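You operate a simulated robot arm through the tools that you are given. There is no shell and no other tool. Be economical: measure what you need, move in short steps, check, and stop when the job is done.

Carry out the task below with a simulated robot arm. There is one attempt and no reset: what you move stays moved.

TASK
Take the may block and put it on the pink plate.
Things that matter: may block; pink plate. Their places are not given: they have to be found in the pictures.

It is judged by the outcome, as a careful person would: the job done as asked, and still so three seconds after it is handed in. It fails if anything else is knocked over, pushed out of place, dropped, spilled or broken.

THE ROBOT
A 7-joint arm with a two-finger parallel gripper, fixed in place. Base frame: the origin is at the foot of the arm, x ahead of it, y to its left, z up; the work surface is at about z = 0. Lengths are in mm, angles in degrees, forces in N, time in s.
With the tool pointing down near the work surface it reaches from about 240 to 620 mm from the base axis. Its first joint turns from -66.0 to 66.0 degrees. Payload 2.6 kg.
Tool frame: the origin (TCP) lies between the finger pads and is the grasp point; the fingertips stand 30 mm ahead of it; z points along the fingers, y is the line along which they close. The gripper opens to 94 mm. The fingers are 28 mm wide and 10 mm thick; the gripper's body (50 by 96 mm) begins 55 mm behind the TCP.
Orientation is told as [roll, pitch, yaw] about the base's x, y, z axes, in that order, counted from this pose: with the fingers straight down and closing along the base's y, the tool's x points along the base's -x, its y along +y and its z along -z.

THE INTERFACE
- The arm moves only by the tool play_rows. Its argument "rows" is text: rows parted by semicolons, each of 7 numbers parted by spaces: the turn, a rotation vector about the tool's x, y, z in units of 180 degrees (1.0 is 180 degrees), then the shift along the tool's x, y, z in units of 500 mm (1.0 is 500 mm), then the finger opening in mm, from 0 to 94. In form: rx ry rz x y z claw; .... A call has 1 to 20 rows; each row is the pose to reach, as a shift and turn from the pose commanded when the call began, along the tool's axes at that moment. A call with a number of a shift or a turn outside -1 to 1 is refused whole. A row lasts 0.2 s, in which the tool goes at most 50 mm and 8.6 degrees; a call with a longer step from one row to the next is refused whole, and so is a gripper value outside its range. A pose out of reach is approached as far as the arm can. The call stops where the force on the tool passes 40 N (or 10 N more than at its start, if that is more) or the arm is blocked; 0.2 s more then pass. The fingers move at their own pace (about 72 mm/s each) and stop on an object; they squeeze with about 44 N. The grip force told is the motor's: it shows also when the fingers shut on nothing. Time passes only in rows, and 0.2 s behind the last, so rows that repeat a pose let the fingers close. It gives the time, the measured TCP pose, the force on the tool (base axes), the opening and the grip force at its end, in the units of the frame above (readings bear some noise), and new pictures: "show" is both (left out), scene, wrist or none.
- Cameras (640 x 400 px; columns grow to the right, rows downward): "scene" is fixed at [28.9, 433.2, 551.7]; the picture's right is [-0.81, -0.59, 0.00], its down [-0.40, 0.55, -0.73] and it looks along [0.43, -0.59, -0.68] (base axes); focal length 322 px, centre (320, 200). "wrist" rides on the gripper at [-37, 0, -58] in the tool frame; the picture's right is [0.00, -1.00, 0.00], its down [0.97, 0.00, -0.24] and it looks along [0.24, 0.00, 0.97] (tool axes); focal length 218 px, centre (320, 200).
- point_at(camera, pixels): for up to 12 pixels [column, row] of the newest picture of that camera ("zoom" is the newest enlarged one), the place [x, y, z] in the base frame of the surface seen there, good to about 2 mm. No time passes.
- close_up(camera, box): a new picture of the part [left, top, right, bottom] of that camera's present view, enlarged. No time passes.
- finish_job(): hands the job in; it is judged then, once.

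Work in short steps. Measure before you move; look again where a grasp or a placing could have gone wrong, and mend it. You have 60 turns and 100 pictures in all, the two below and enlarged ones among them. Open the gripper and draw the arm clear of the work before you hand the job in, unless the task says otherwise; then end with one line.

The tools are called after "Request:" as name(argument=value, ...) on one line, values as JSON. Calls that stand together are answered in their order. play_rows: Moves the arm, as the interface text tells. Its arguments: {"type":"object","properties":{"rows":{"type":"string"},"show":{"type":"string","enum":["both","scene","wrist","none"]}},"required":["rows"]} The other tools are called the same way: point_at (camera, pixels) gives the place of the surface under pixels of a picture; close_up (camera, box) takes an enlarged picture of a part of a camera's view; finish_job () hands the job in.

At the start:

```text
time: 0.0
ee_pos: [344.3, 172.3, 225.9]
ee_rot: [-0.1, -0.1, 0.0]
force: [0.1, 0.0, 0.1]
finger_gap: 93.8
finger_force: 0.0
```

scene: 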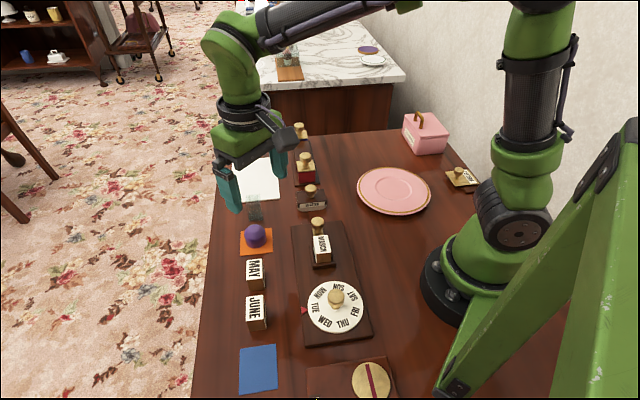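
wrist: 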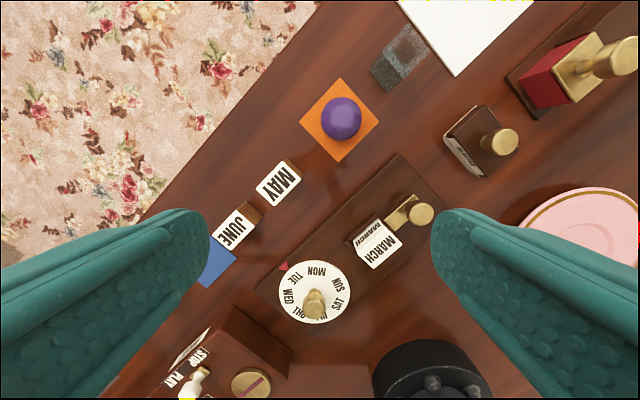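

The MAY block is at scene (255,272) and wrist (280,183); the pink plate is at scene (394,190). I'll enlarge and measure both.

Request:
close_up(camera="scene", box=[200, 210, 320, 340])

Request:
close_up(camera="wrist", box=[200, 130, 360, 260])

Request:
point_at(camera="wrist", pixels=[[256, 192], [270, 207], [298, 181], [287, 161], [279, 183], [236, 228], [340, 118], [318, 213], [255, 215], [250, 180]])

Request:
point_at(camera="scene", pixels=[[394, 190], [358, 190], [431, 190], [394, 168], [394, 213], [247, 262], [262, 260], [248, 278], [263, 278], [255, 270], [318, 222], [325, 260]])

```text
3.08 times, centred on (260, 275) of scene
```

zoom: 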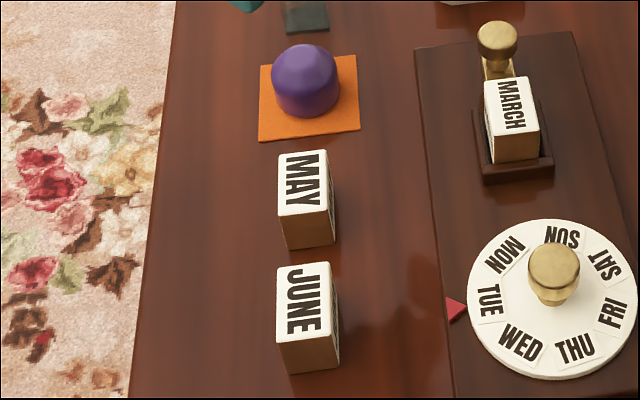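

```text
3.08 times, centred on (280, 195) of wrist
```

zoom: 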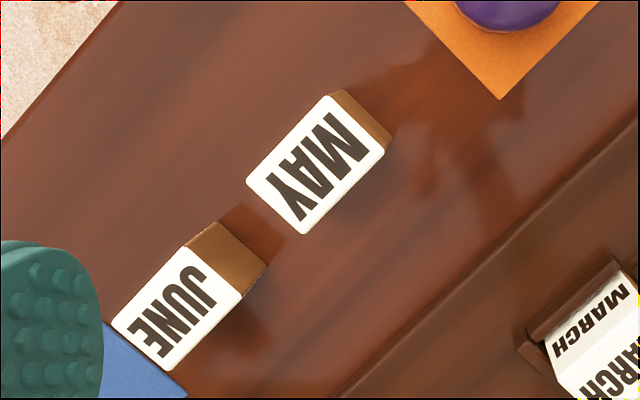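

```text
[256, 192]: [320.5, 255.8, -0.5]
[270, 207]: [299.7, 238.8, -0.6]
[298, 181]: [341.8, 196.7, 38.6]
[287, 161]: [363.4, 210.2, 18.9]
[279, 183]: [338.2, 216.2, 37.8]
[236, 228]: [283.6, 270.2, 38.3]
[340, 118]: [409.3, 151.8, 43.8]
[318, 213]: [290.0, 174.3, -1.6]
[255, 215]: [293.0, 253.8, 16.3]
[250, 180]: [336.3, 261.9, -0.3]
```

```text
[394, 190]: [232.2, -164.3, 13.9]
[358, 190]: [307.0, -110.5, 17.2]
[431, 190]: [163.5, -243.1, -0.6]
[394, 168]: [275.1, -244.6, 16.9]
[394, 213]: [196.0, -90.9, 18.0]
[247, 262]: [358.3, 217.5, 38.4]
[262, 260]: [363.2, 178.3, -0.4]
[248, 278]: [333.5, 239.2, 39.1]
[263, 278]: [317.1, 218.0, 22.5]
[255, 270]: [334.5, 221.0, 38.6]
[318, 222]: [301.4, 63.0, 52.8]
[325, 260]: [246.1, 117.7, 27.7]
```

The block's top is at z≈38. I need its corners precisely, and the space around it, for the grasp angle.

Request:
point_at(camera="zoom", pixels=[[252, 182], [302, 230], [381, 152], [326, 100], [316, 165], [220, 255], [188, 250], [233, 292], [390, 135]])

Request:
point_at(camera="scene", pixels=[[375, 190], [410, 190], [394, 200], [394, 180], [385, 195], [365, 178], [420, 145], [318, 197], [305, 160]])

```text
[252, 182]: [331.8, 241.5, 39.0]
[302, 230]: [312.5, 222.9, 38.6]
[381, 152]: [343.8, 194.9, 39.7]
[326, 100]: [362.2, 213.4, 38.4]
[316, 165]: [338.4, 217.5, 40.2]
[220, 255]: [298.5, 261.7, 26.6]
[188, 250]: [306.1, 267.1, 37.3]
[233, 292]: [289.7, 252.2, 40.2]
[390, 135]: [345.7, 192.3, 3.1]
```

```text
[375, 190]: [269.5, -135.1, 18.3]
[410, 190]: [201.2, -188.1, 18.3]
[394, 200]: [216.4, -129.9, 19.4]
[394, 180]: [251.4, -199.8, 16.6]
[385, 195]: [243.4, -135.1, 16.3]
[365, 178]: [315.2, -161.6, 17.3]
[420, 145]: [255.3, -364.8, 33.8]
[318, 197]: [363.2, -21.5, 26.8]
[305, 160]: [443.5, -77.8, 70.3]
```

Block: centre (337.6, 218.2), top z≈39, about 27 × 42 mm, with its short axis at ~45.5° in the base xy plane. I'll go above it, turn to yaw −44.5 and narrow the opening to 60.

Request:
play_rows(rows="0 0 0.0412 0.0022 0.0153 0.0353 80; 0 0 0.0824 0.0045 0.0306 0.0707 60; 0 0 0.1236 0.0067 0.0459 0.106 60; 0 0 0.1648 0.0089 0.0612 0.1413 60; 0 0 0.206 0.0112 0.0765 0.1767 60; 0 0 0.2472 0.0134 0.0918 0.212 60; 0 0 0.2472 0.0134 0.0918 0.212 60")

```text
time: 1.6
ee_pos: [337.5, 217.5, 120.8]
ee_rot: [0.0, 0.0, -44.6]
force: [-1.0, 0.4, 0.2]
finger_gap: 60.1
finger_force: 0.0
```

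scene: 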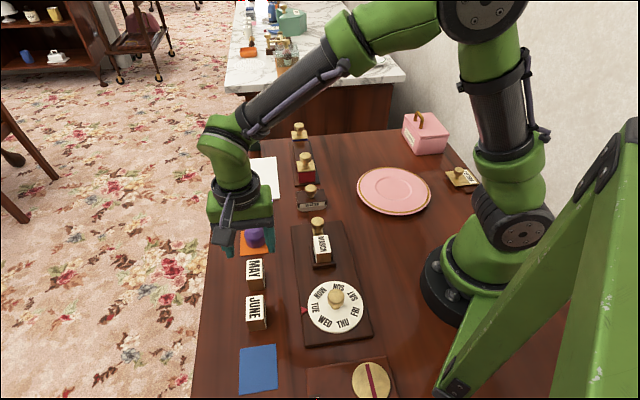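
wrist: 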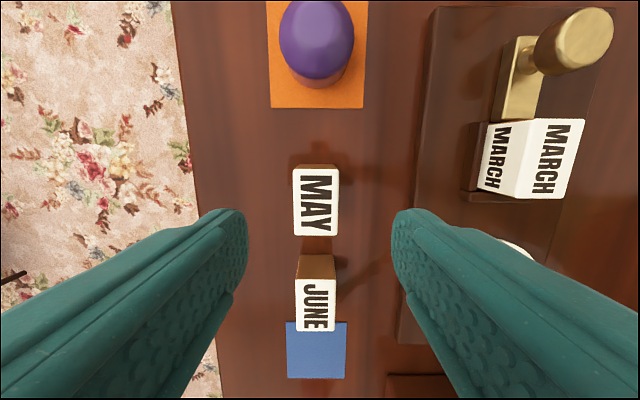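

The block is centred under the tool (315,203) and aligned with it. I'll descend to TCP z≈34, which leaves the tips ~4 mm above the table, then close.

Request:
play_rows(rows="0 0 0 0 0 0.05 60; 0 0 0 0 0 0.1 60; 0 0 0 0 0 0.14 60; 0 0 0 0 0 0.16 60; 0 0 0 0 0 0.1735 60; 0 0 0 0 0 0.1735 60")

```text
time: 3.0
ee_pos: [337.6, 217.2, 33.5]
ee_rot: [0.1, 0.0, -44.4]
force: [-0.2, 0.6, 0.3]
finger_gap: 59.9
finger_force: 0.0
```

scene: 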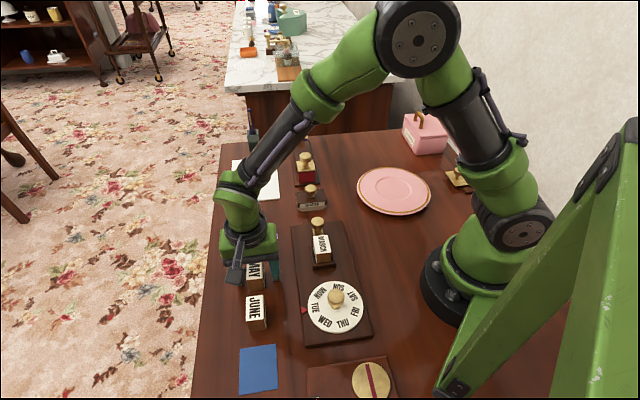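
wrist: 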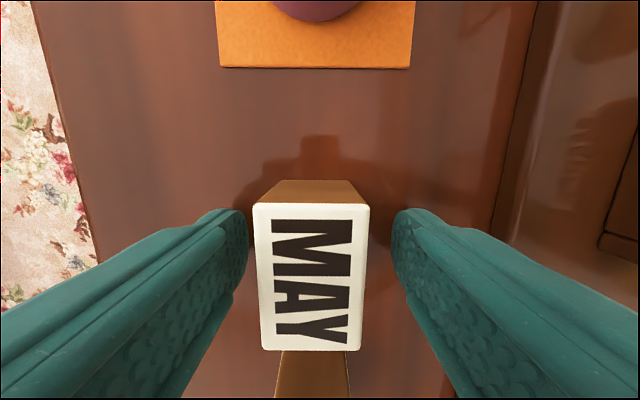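

The block sits between the fingers; I'll close, then lift.

Request:
play_rows(rows="0 0 0 0 0 0 40; 0 0 0 0 0 0 20; 0 0 0 0 0 0 10; 0 0 0 0 0 0 10", show="none")

Request:
play_rows(rows="0 0 0 0 0 -0.02 10; 0 0 0 0 0 -0.08 10; 0 0 0 0 0 -0.16 10; 0 0 0 0 0 -0.24 10; 0 0 0 0 0 -0.30 10")

```text
time: 4.0
ee_pos: [337.9, 218.1, 34.6]
ee_rot: [-0.1, 0.0, -44.5]
force: [1.5, 0.6, -0.5]
finger_gap: 33.2
finger_force: 43.7
```

```text
time: 5.2
ee_pos: [338.9, 219.4, 185.3]
ee_rot: [0.0, 0.1, -44.5]
force: [-0.8, 0.3, 0.2]
finger_gap: 10.0
finger_force: 0.0
```

scene: 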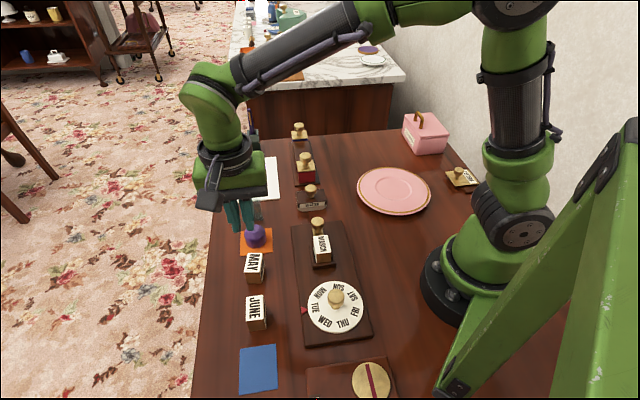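
wrist: 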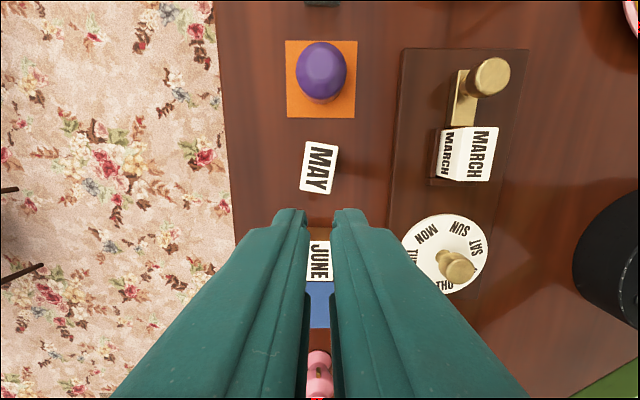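

The grip slipped: the gap is 10 and the block is still on the table, slightly turned (wrist 319,166). I'll measure it again.

Request:
close_up(camera="wrist", box=[265, 115, 375, 215])

Request:
close_up(camera="scene", box=[215, 220, 315, 340])

```text
4.00 times, centred on (320, 165) of wrist
```

zoom: 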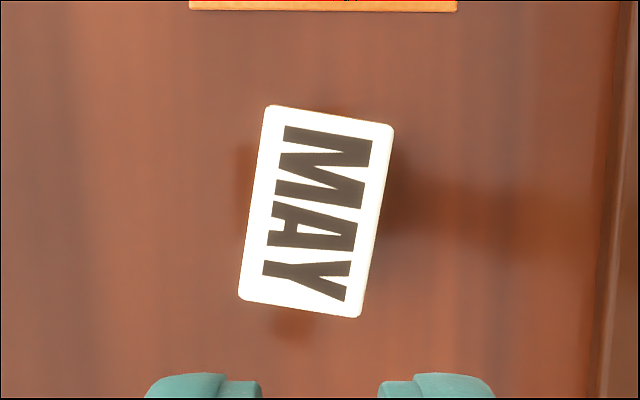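

```text
3.33 times, centred on (265, 280) of scene
```

zoom: 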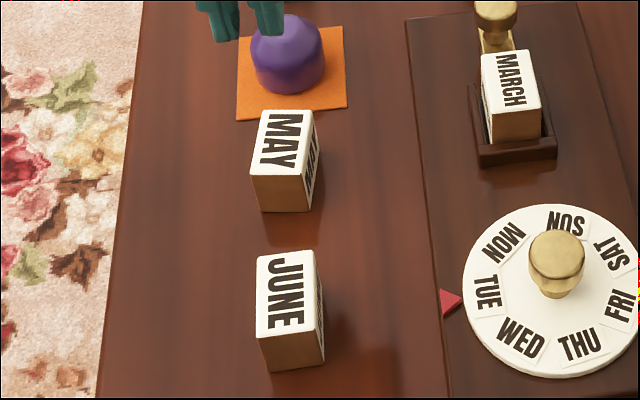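

Request:
point_at(camera="wrist", pixels=[[308.5, 143], [336.5, 147.5], [329.5, 193], [301, 188.5], [319, 168]])

Request:
point_at(camera="zoom", pixels=[[263, 112], [312, 113], [305, 177], [252, 173], [283, 145], [310, 205], [263, 207], [265, 60], [242, 118], [343, 105]])

```text
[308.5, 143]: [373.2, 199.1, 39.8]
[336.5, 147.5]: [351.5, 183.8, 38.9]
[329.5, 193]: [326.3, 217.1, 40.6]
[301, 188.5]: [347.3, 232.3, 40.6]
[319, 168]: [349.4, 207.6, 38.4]
```

```text
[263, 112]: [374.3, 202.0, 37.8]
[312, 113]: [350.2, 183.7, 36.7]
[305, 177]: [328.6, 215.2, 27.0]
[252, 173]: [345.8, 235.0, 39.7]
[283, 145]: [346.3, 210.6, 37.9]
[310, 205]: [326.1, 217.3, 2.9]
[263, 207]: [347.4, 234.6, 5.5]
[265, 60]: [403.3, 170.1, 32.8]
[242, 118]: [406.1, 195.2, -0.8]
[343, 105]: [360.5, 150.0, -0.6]
```

The block moved to about (349.6, 208.1), short axis now ~36.3°, still upright. I'll re-centre with yaw −53.7, open to 60 and look from z≈70 before going lower.

Request:
play_rows(rows="0 0 0.025 -0.0156 0.0012 0.0 60; 0 0 0.051 -0.0312 0.0024 0.0 60; 0 0 0.051 -0.0312 0.0024 0.05 60; 0 0 0.051 -0.0312 0.0024 0.11 60; 0 0 0.051 -0.0312 0.0024 0.17 60; 0 0 0.051 -0.0312 0.0024 0.228 60; 0 0 0.051 -0.0312 0.0024 0.228 60", show="wrist")

```text
time: 6.8
ee_pos: [351.4, 206.2, 69.3]
ee_rot: [0.0, 0.0, -53.7]
force: [-0.2, -0.1, -0.1]
finger_gap: 60.1
finger_force: 0.1
```

wrist: 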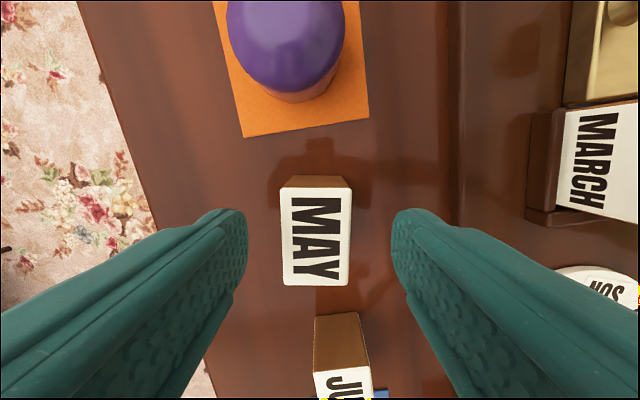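

Aligned (block at 316,235). I'll descend to z≈33 and close, then look before lifting.

Request:
play_rows(rows="0 0 0 0 0 0.03 60; 0 0 0 0 0 0.055 60; 0 0 0 0 0 0.0735 60; 0 0 0 0 0 0.0735 60; 0 0 0 0 0 0.0735 50; 0 0 0 0 0 0.0735 42; 0 0 0 0 0 0.0735 36; 0 0 0 0 0 0.0735 32; 0 0 0 0 0 0.0735 29; 0 0 0 0 0 0.0735 25; 0 0 0 0 0 0.0735 15; 0 0 0 0 0 0.0735 0; 0 0 0 0 0 0.0735 0")

```text
time: 9.6
ee_pos: [350.2, 207.6, 32.1]
ee_rot: [0.1, 0.1, -53.8]
force: [0.3, -0.3, 0.0]
finger_gap: 33.0
finger_force: 44.0
```

scene: 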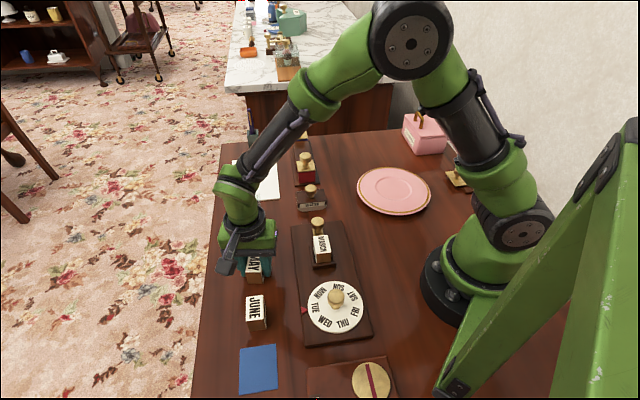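
wrist: 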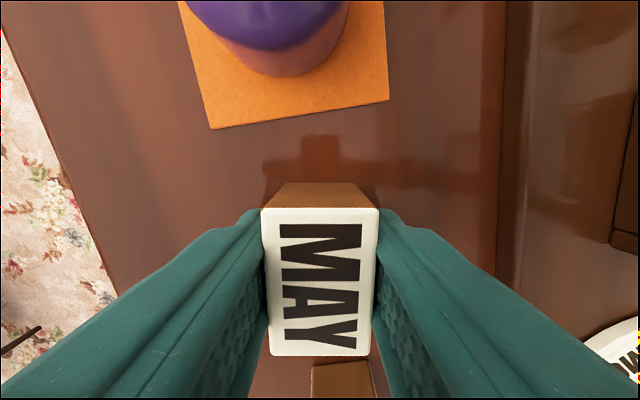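

A clean, flush grip (gap 33, 44 N). I'll lift slowly.

Request:
play_rows(rows="0 0 0 0 0 -0.002 0; 0 0 0 0 0 -0.005 0; 0 0 0 0 0 -0.01 0; 0 0 0 0 0 -0.015 0; 0 0 0 0 0 -0.02 0")

```text
time: 10.8
ee_pos: [350.4, 208.3, 42.2]
ee_rot: [0.0, 0.0, -53.8]
force: [-0.3, -0.8, -0.1]
finger_gap: 33.2
finger_force: 44.0
```

scene: 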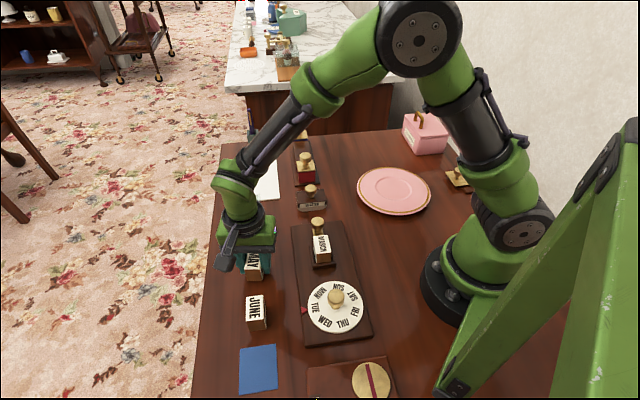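
wrist: 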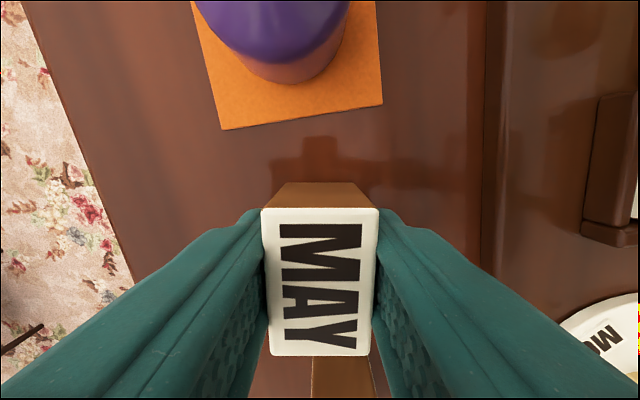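

The block is rising with the gripper. I'll carry on up gently to z≈180.

Request:
play_rows(rows="0 0 0 0 0 -0.01 0; 0 0 0 0 0 -0.025 0; 0 0 0 0 0 -0.045 0; 0 0 0 0 0 -0.07 0; 0 0 0 0 0 -0.1 0; 0 0 0 0 0 -0.13 0; 0 0 0 0 0 -0.16 0; 0 0 0 0 0 -0.19 0; 0 0 0 0 0 -0.22 0; 0 0 0 0 0 -0.245 0; 0 0 0 0 0 -0.265 0; 0 0 0 0 0 -0.275 0; 0 0 0 0 0 -0.28 0")

```text
time: 13.6
ee_pos: [349.2, 207.4, 182.5]
ee_rot: [-0.1, 0.0, -53.7]
force: [0.3, -0.1, -0.6]
finger_gap: 33.3
finger_force: 44.2
```

scene: 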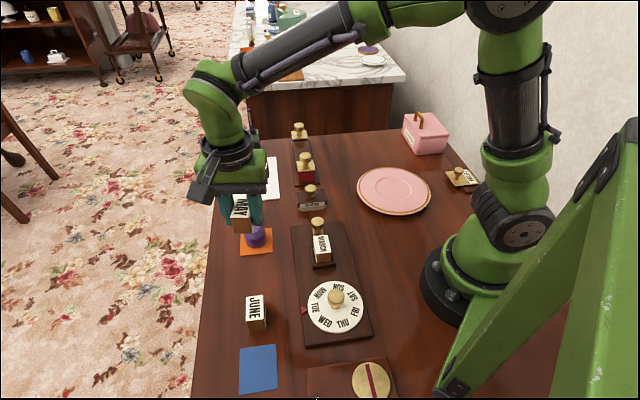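
wrist: 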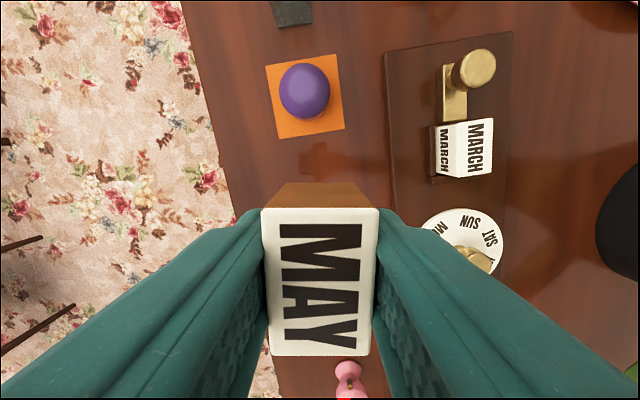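

Held firmly. The plate's rim points fit a circle centred near (240, −165) with radius ~86. I'll move level at z≈182 to (245, −168).

Request:
play_rows(rows="0 0 0 -0.0096 -0.0123 0 0; 0 0 0 -0.0241 -0.0307 0 0; 0 0 0 -0.0482 -0.0614 0 0; 0 0 0 -0.0772 -0.0982 0 0; 0 0 0 -0.111 -0.1412 0 0; 0 0 0 -0.1495 -0.1903 0 0; 0 0 0 -0.1881 -0.2395 0 0; 0 0 0 -0.2267 -0.2886 0 0; 0 0 0 -0.2653 -0.3377 0 0; 0 0 0 -0.3039 -0.3868 0 0; 0 0 0 -0.3425 -0.4359 0 0; 0 0 0 -0.3811 -0.4851 0 0; 0 0 0 -0.4149 -0.528 0 0; 0 0 0 -0.4438 -0.5649 0 0; 0 0 0 -0.4631 -0.5894 0 0; 0 0 0 -0.4752 -0.6048 0 0; 0 0 0 -0.4824 -0.614 0 0; 0 0 0 -0.4824 -0.614 0 0")

```text
time: 17.4
ee_pos: [246.4, -168.6, 181.9]
ee_rot: [0.0, 0.0, -53.6]
force: [0.4, 0.2, -0.2]
finger_gap: 33.2
finger_force: 44.6
```

scene: 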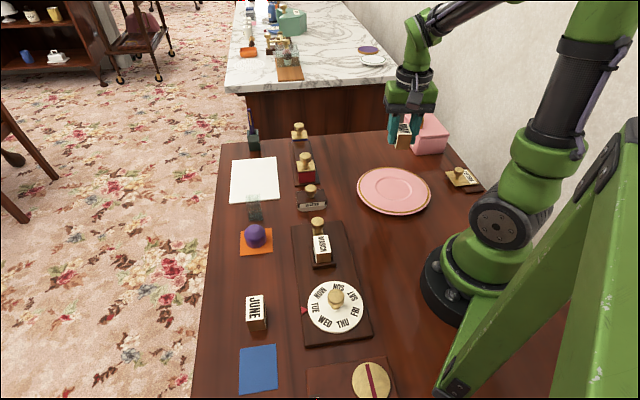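
wrist: 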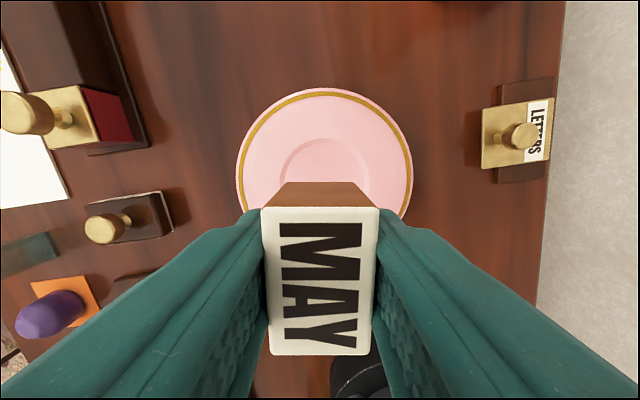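

Request:
point_at(camera="wrist", pixels=[[325, 155], [305, 165], [350, 165], [325, 170], [325, 120], [265, 170], [385, 170]])

Request:
point_at(camera="scene", pixels=[[394, 190], [390, 185], [400, 192], [385, 192], [394, 197]])

```text
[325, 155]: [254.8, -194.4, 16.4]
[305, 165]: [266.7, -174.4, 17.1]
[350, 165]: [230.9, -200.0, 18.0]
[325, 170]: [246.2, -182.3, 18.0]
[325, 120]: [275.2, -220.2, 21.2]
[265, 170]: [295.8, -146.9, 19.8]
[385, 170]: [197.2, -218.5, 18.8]
```

```text
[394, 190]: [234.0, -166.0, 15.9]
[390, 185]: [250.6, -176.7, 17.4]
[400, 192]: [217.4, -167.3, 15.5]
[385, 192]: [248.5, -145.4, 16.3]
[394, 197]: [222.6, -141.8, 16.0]
```

The plate's well is at z≈16.5, so the block should touch at TCP z≈48.5. I'll lower to ~55 first.

Request:
play_rows(rows="0 0 0 0 0 0.01 0; 0 0 0 0 0 0.03 0; 0 0 0 0 0 0.06 0; 0 0 0 0 0 0.1 0; 0 0 0 0 0 0.14 0; 0 0 0 0 0 0.18 0; 0 0 0 0 0 0.21 0; 0 0 0 0 0 0.235 0; 0 0 0 0 0 0.248 0; 0 0 0 0 0 0.254 0; 0 0 0 0 0 0.254 0")

```text
time: 19.8
ee_pos: [245.6, -168.4, 55.5]
ee_rot: [0.0, 0.0, -53.7]
force: [-0.3, -0.1, -0.8]
finger_gap: 33.2
finger_force: 43.8
```

scene: 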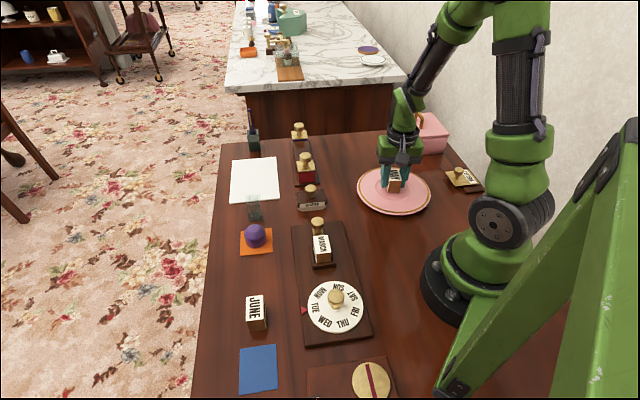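
wrist: 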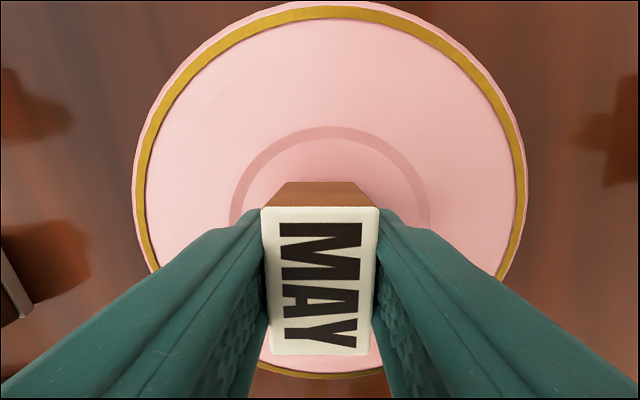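

Centred over the well. I'll lower the last ~7 mm in small steps.

Request:
play_rows(rows="0 0 0 0 0 0.004 0; 0 0 0 0 0 0.008 0; 0 0 0 0 0 0.011 0; 0 0 0 0 0 0.013 0; 0 0 0 0 0 0.013 0", show="none")

Request:
close_up(camera="scene", box=[345, 150, 445, 220])

```text
time: 21.1
ee_pos: [246.7, -169.1, 50.7]
ee_rot: [0.0, -0.2, -53.8]
force: [-1.7, 0.7, 11.2]
finger_gap: 33.1
finger_force: 44.3
stopped in row 5: the force on the tool passed its limit (the readings are from after the stop); the commanded pose is now the measured one
```

```text
5.71 times, centred on (395, 185) of scene
```

zoom: 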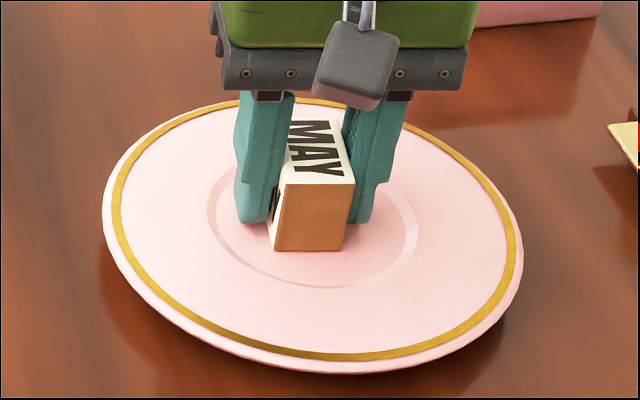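

The block is on the plate (11 N contact). I'll release gently and rise.

Request:
play_rows(rows="0 0 0 0 0 0 36; 0 0 0 0 0 0 42; 0 0 0 0 0 0 50; 0 0 0 0 0 0 60; 0 0 0 0 0 0 60; 0 0 0 0 0 -0.02 60; 0 0 0 0 0 -0.06 60; 0 0 0 0 0 -0.12 60; 0 0 0 0 0 -0.19 60; 0 0 0 0 0 -0.26 60; 0 0 0 0 0 -0.33 60; 0 0 0 0 0 -0.33 60")

Request:
close_up(camera="scene", box=[345, 150, 445, 220])

```text
time: 23.7
ee_pos: [247.1, -168.1, 215.9]
ee_rot: [0.1, -0.1, -53.7]
force: [-0.4, -0.7, 0.5]
finger_gap: 60.0
finger_force: 0.0
```

scene: 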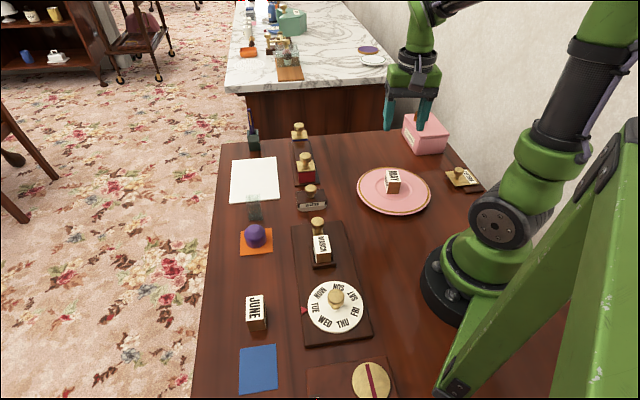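
wrist: 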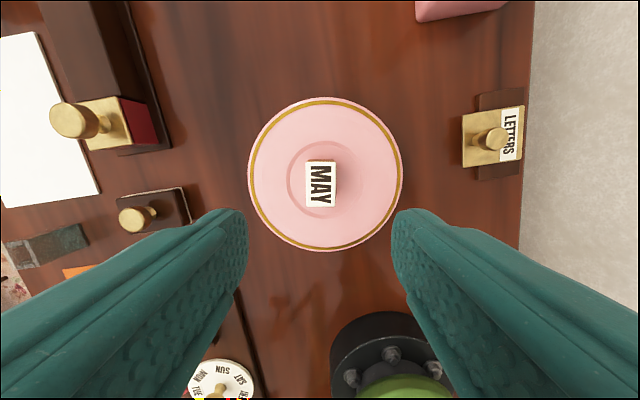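

```text
5.71 times, centred on (395, 185) of scene
```

zoom: 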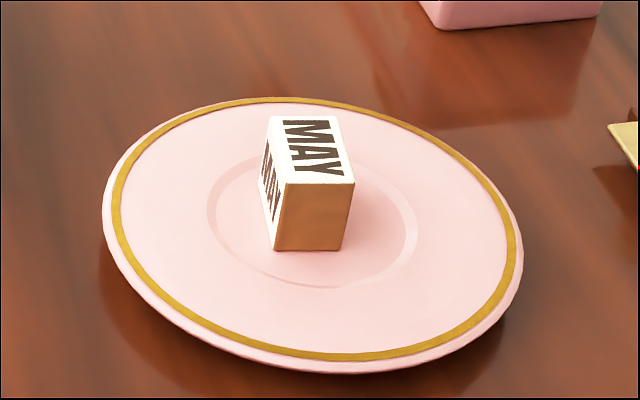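

The MAY block stands in the middle of the pink plate, the gripper is open and clear, and nothing else looks disturbed.

Request:
finish_job()

```text
The job is handed in.
```

The MAY block is standing upright in the middle of the pink plate, and the job is handed in; the first grip slipped and shifted the block about 15 mm on the table, but the second held.
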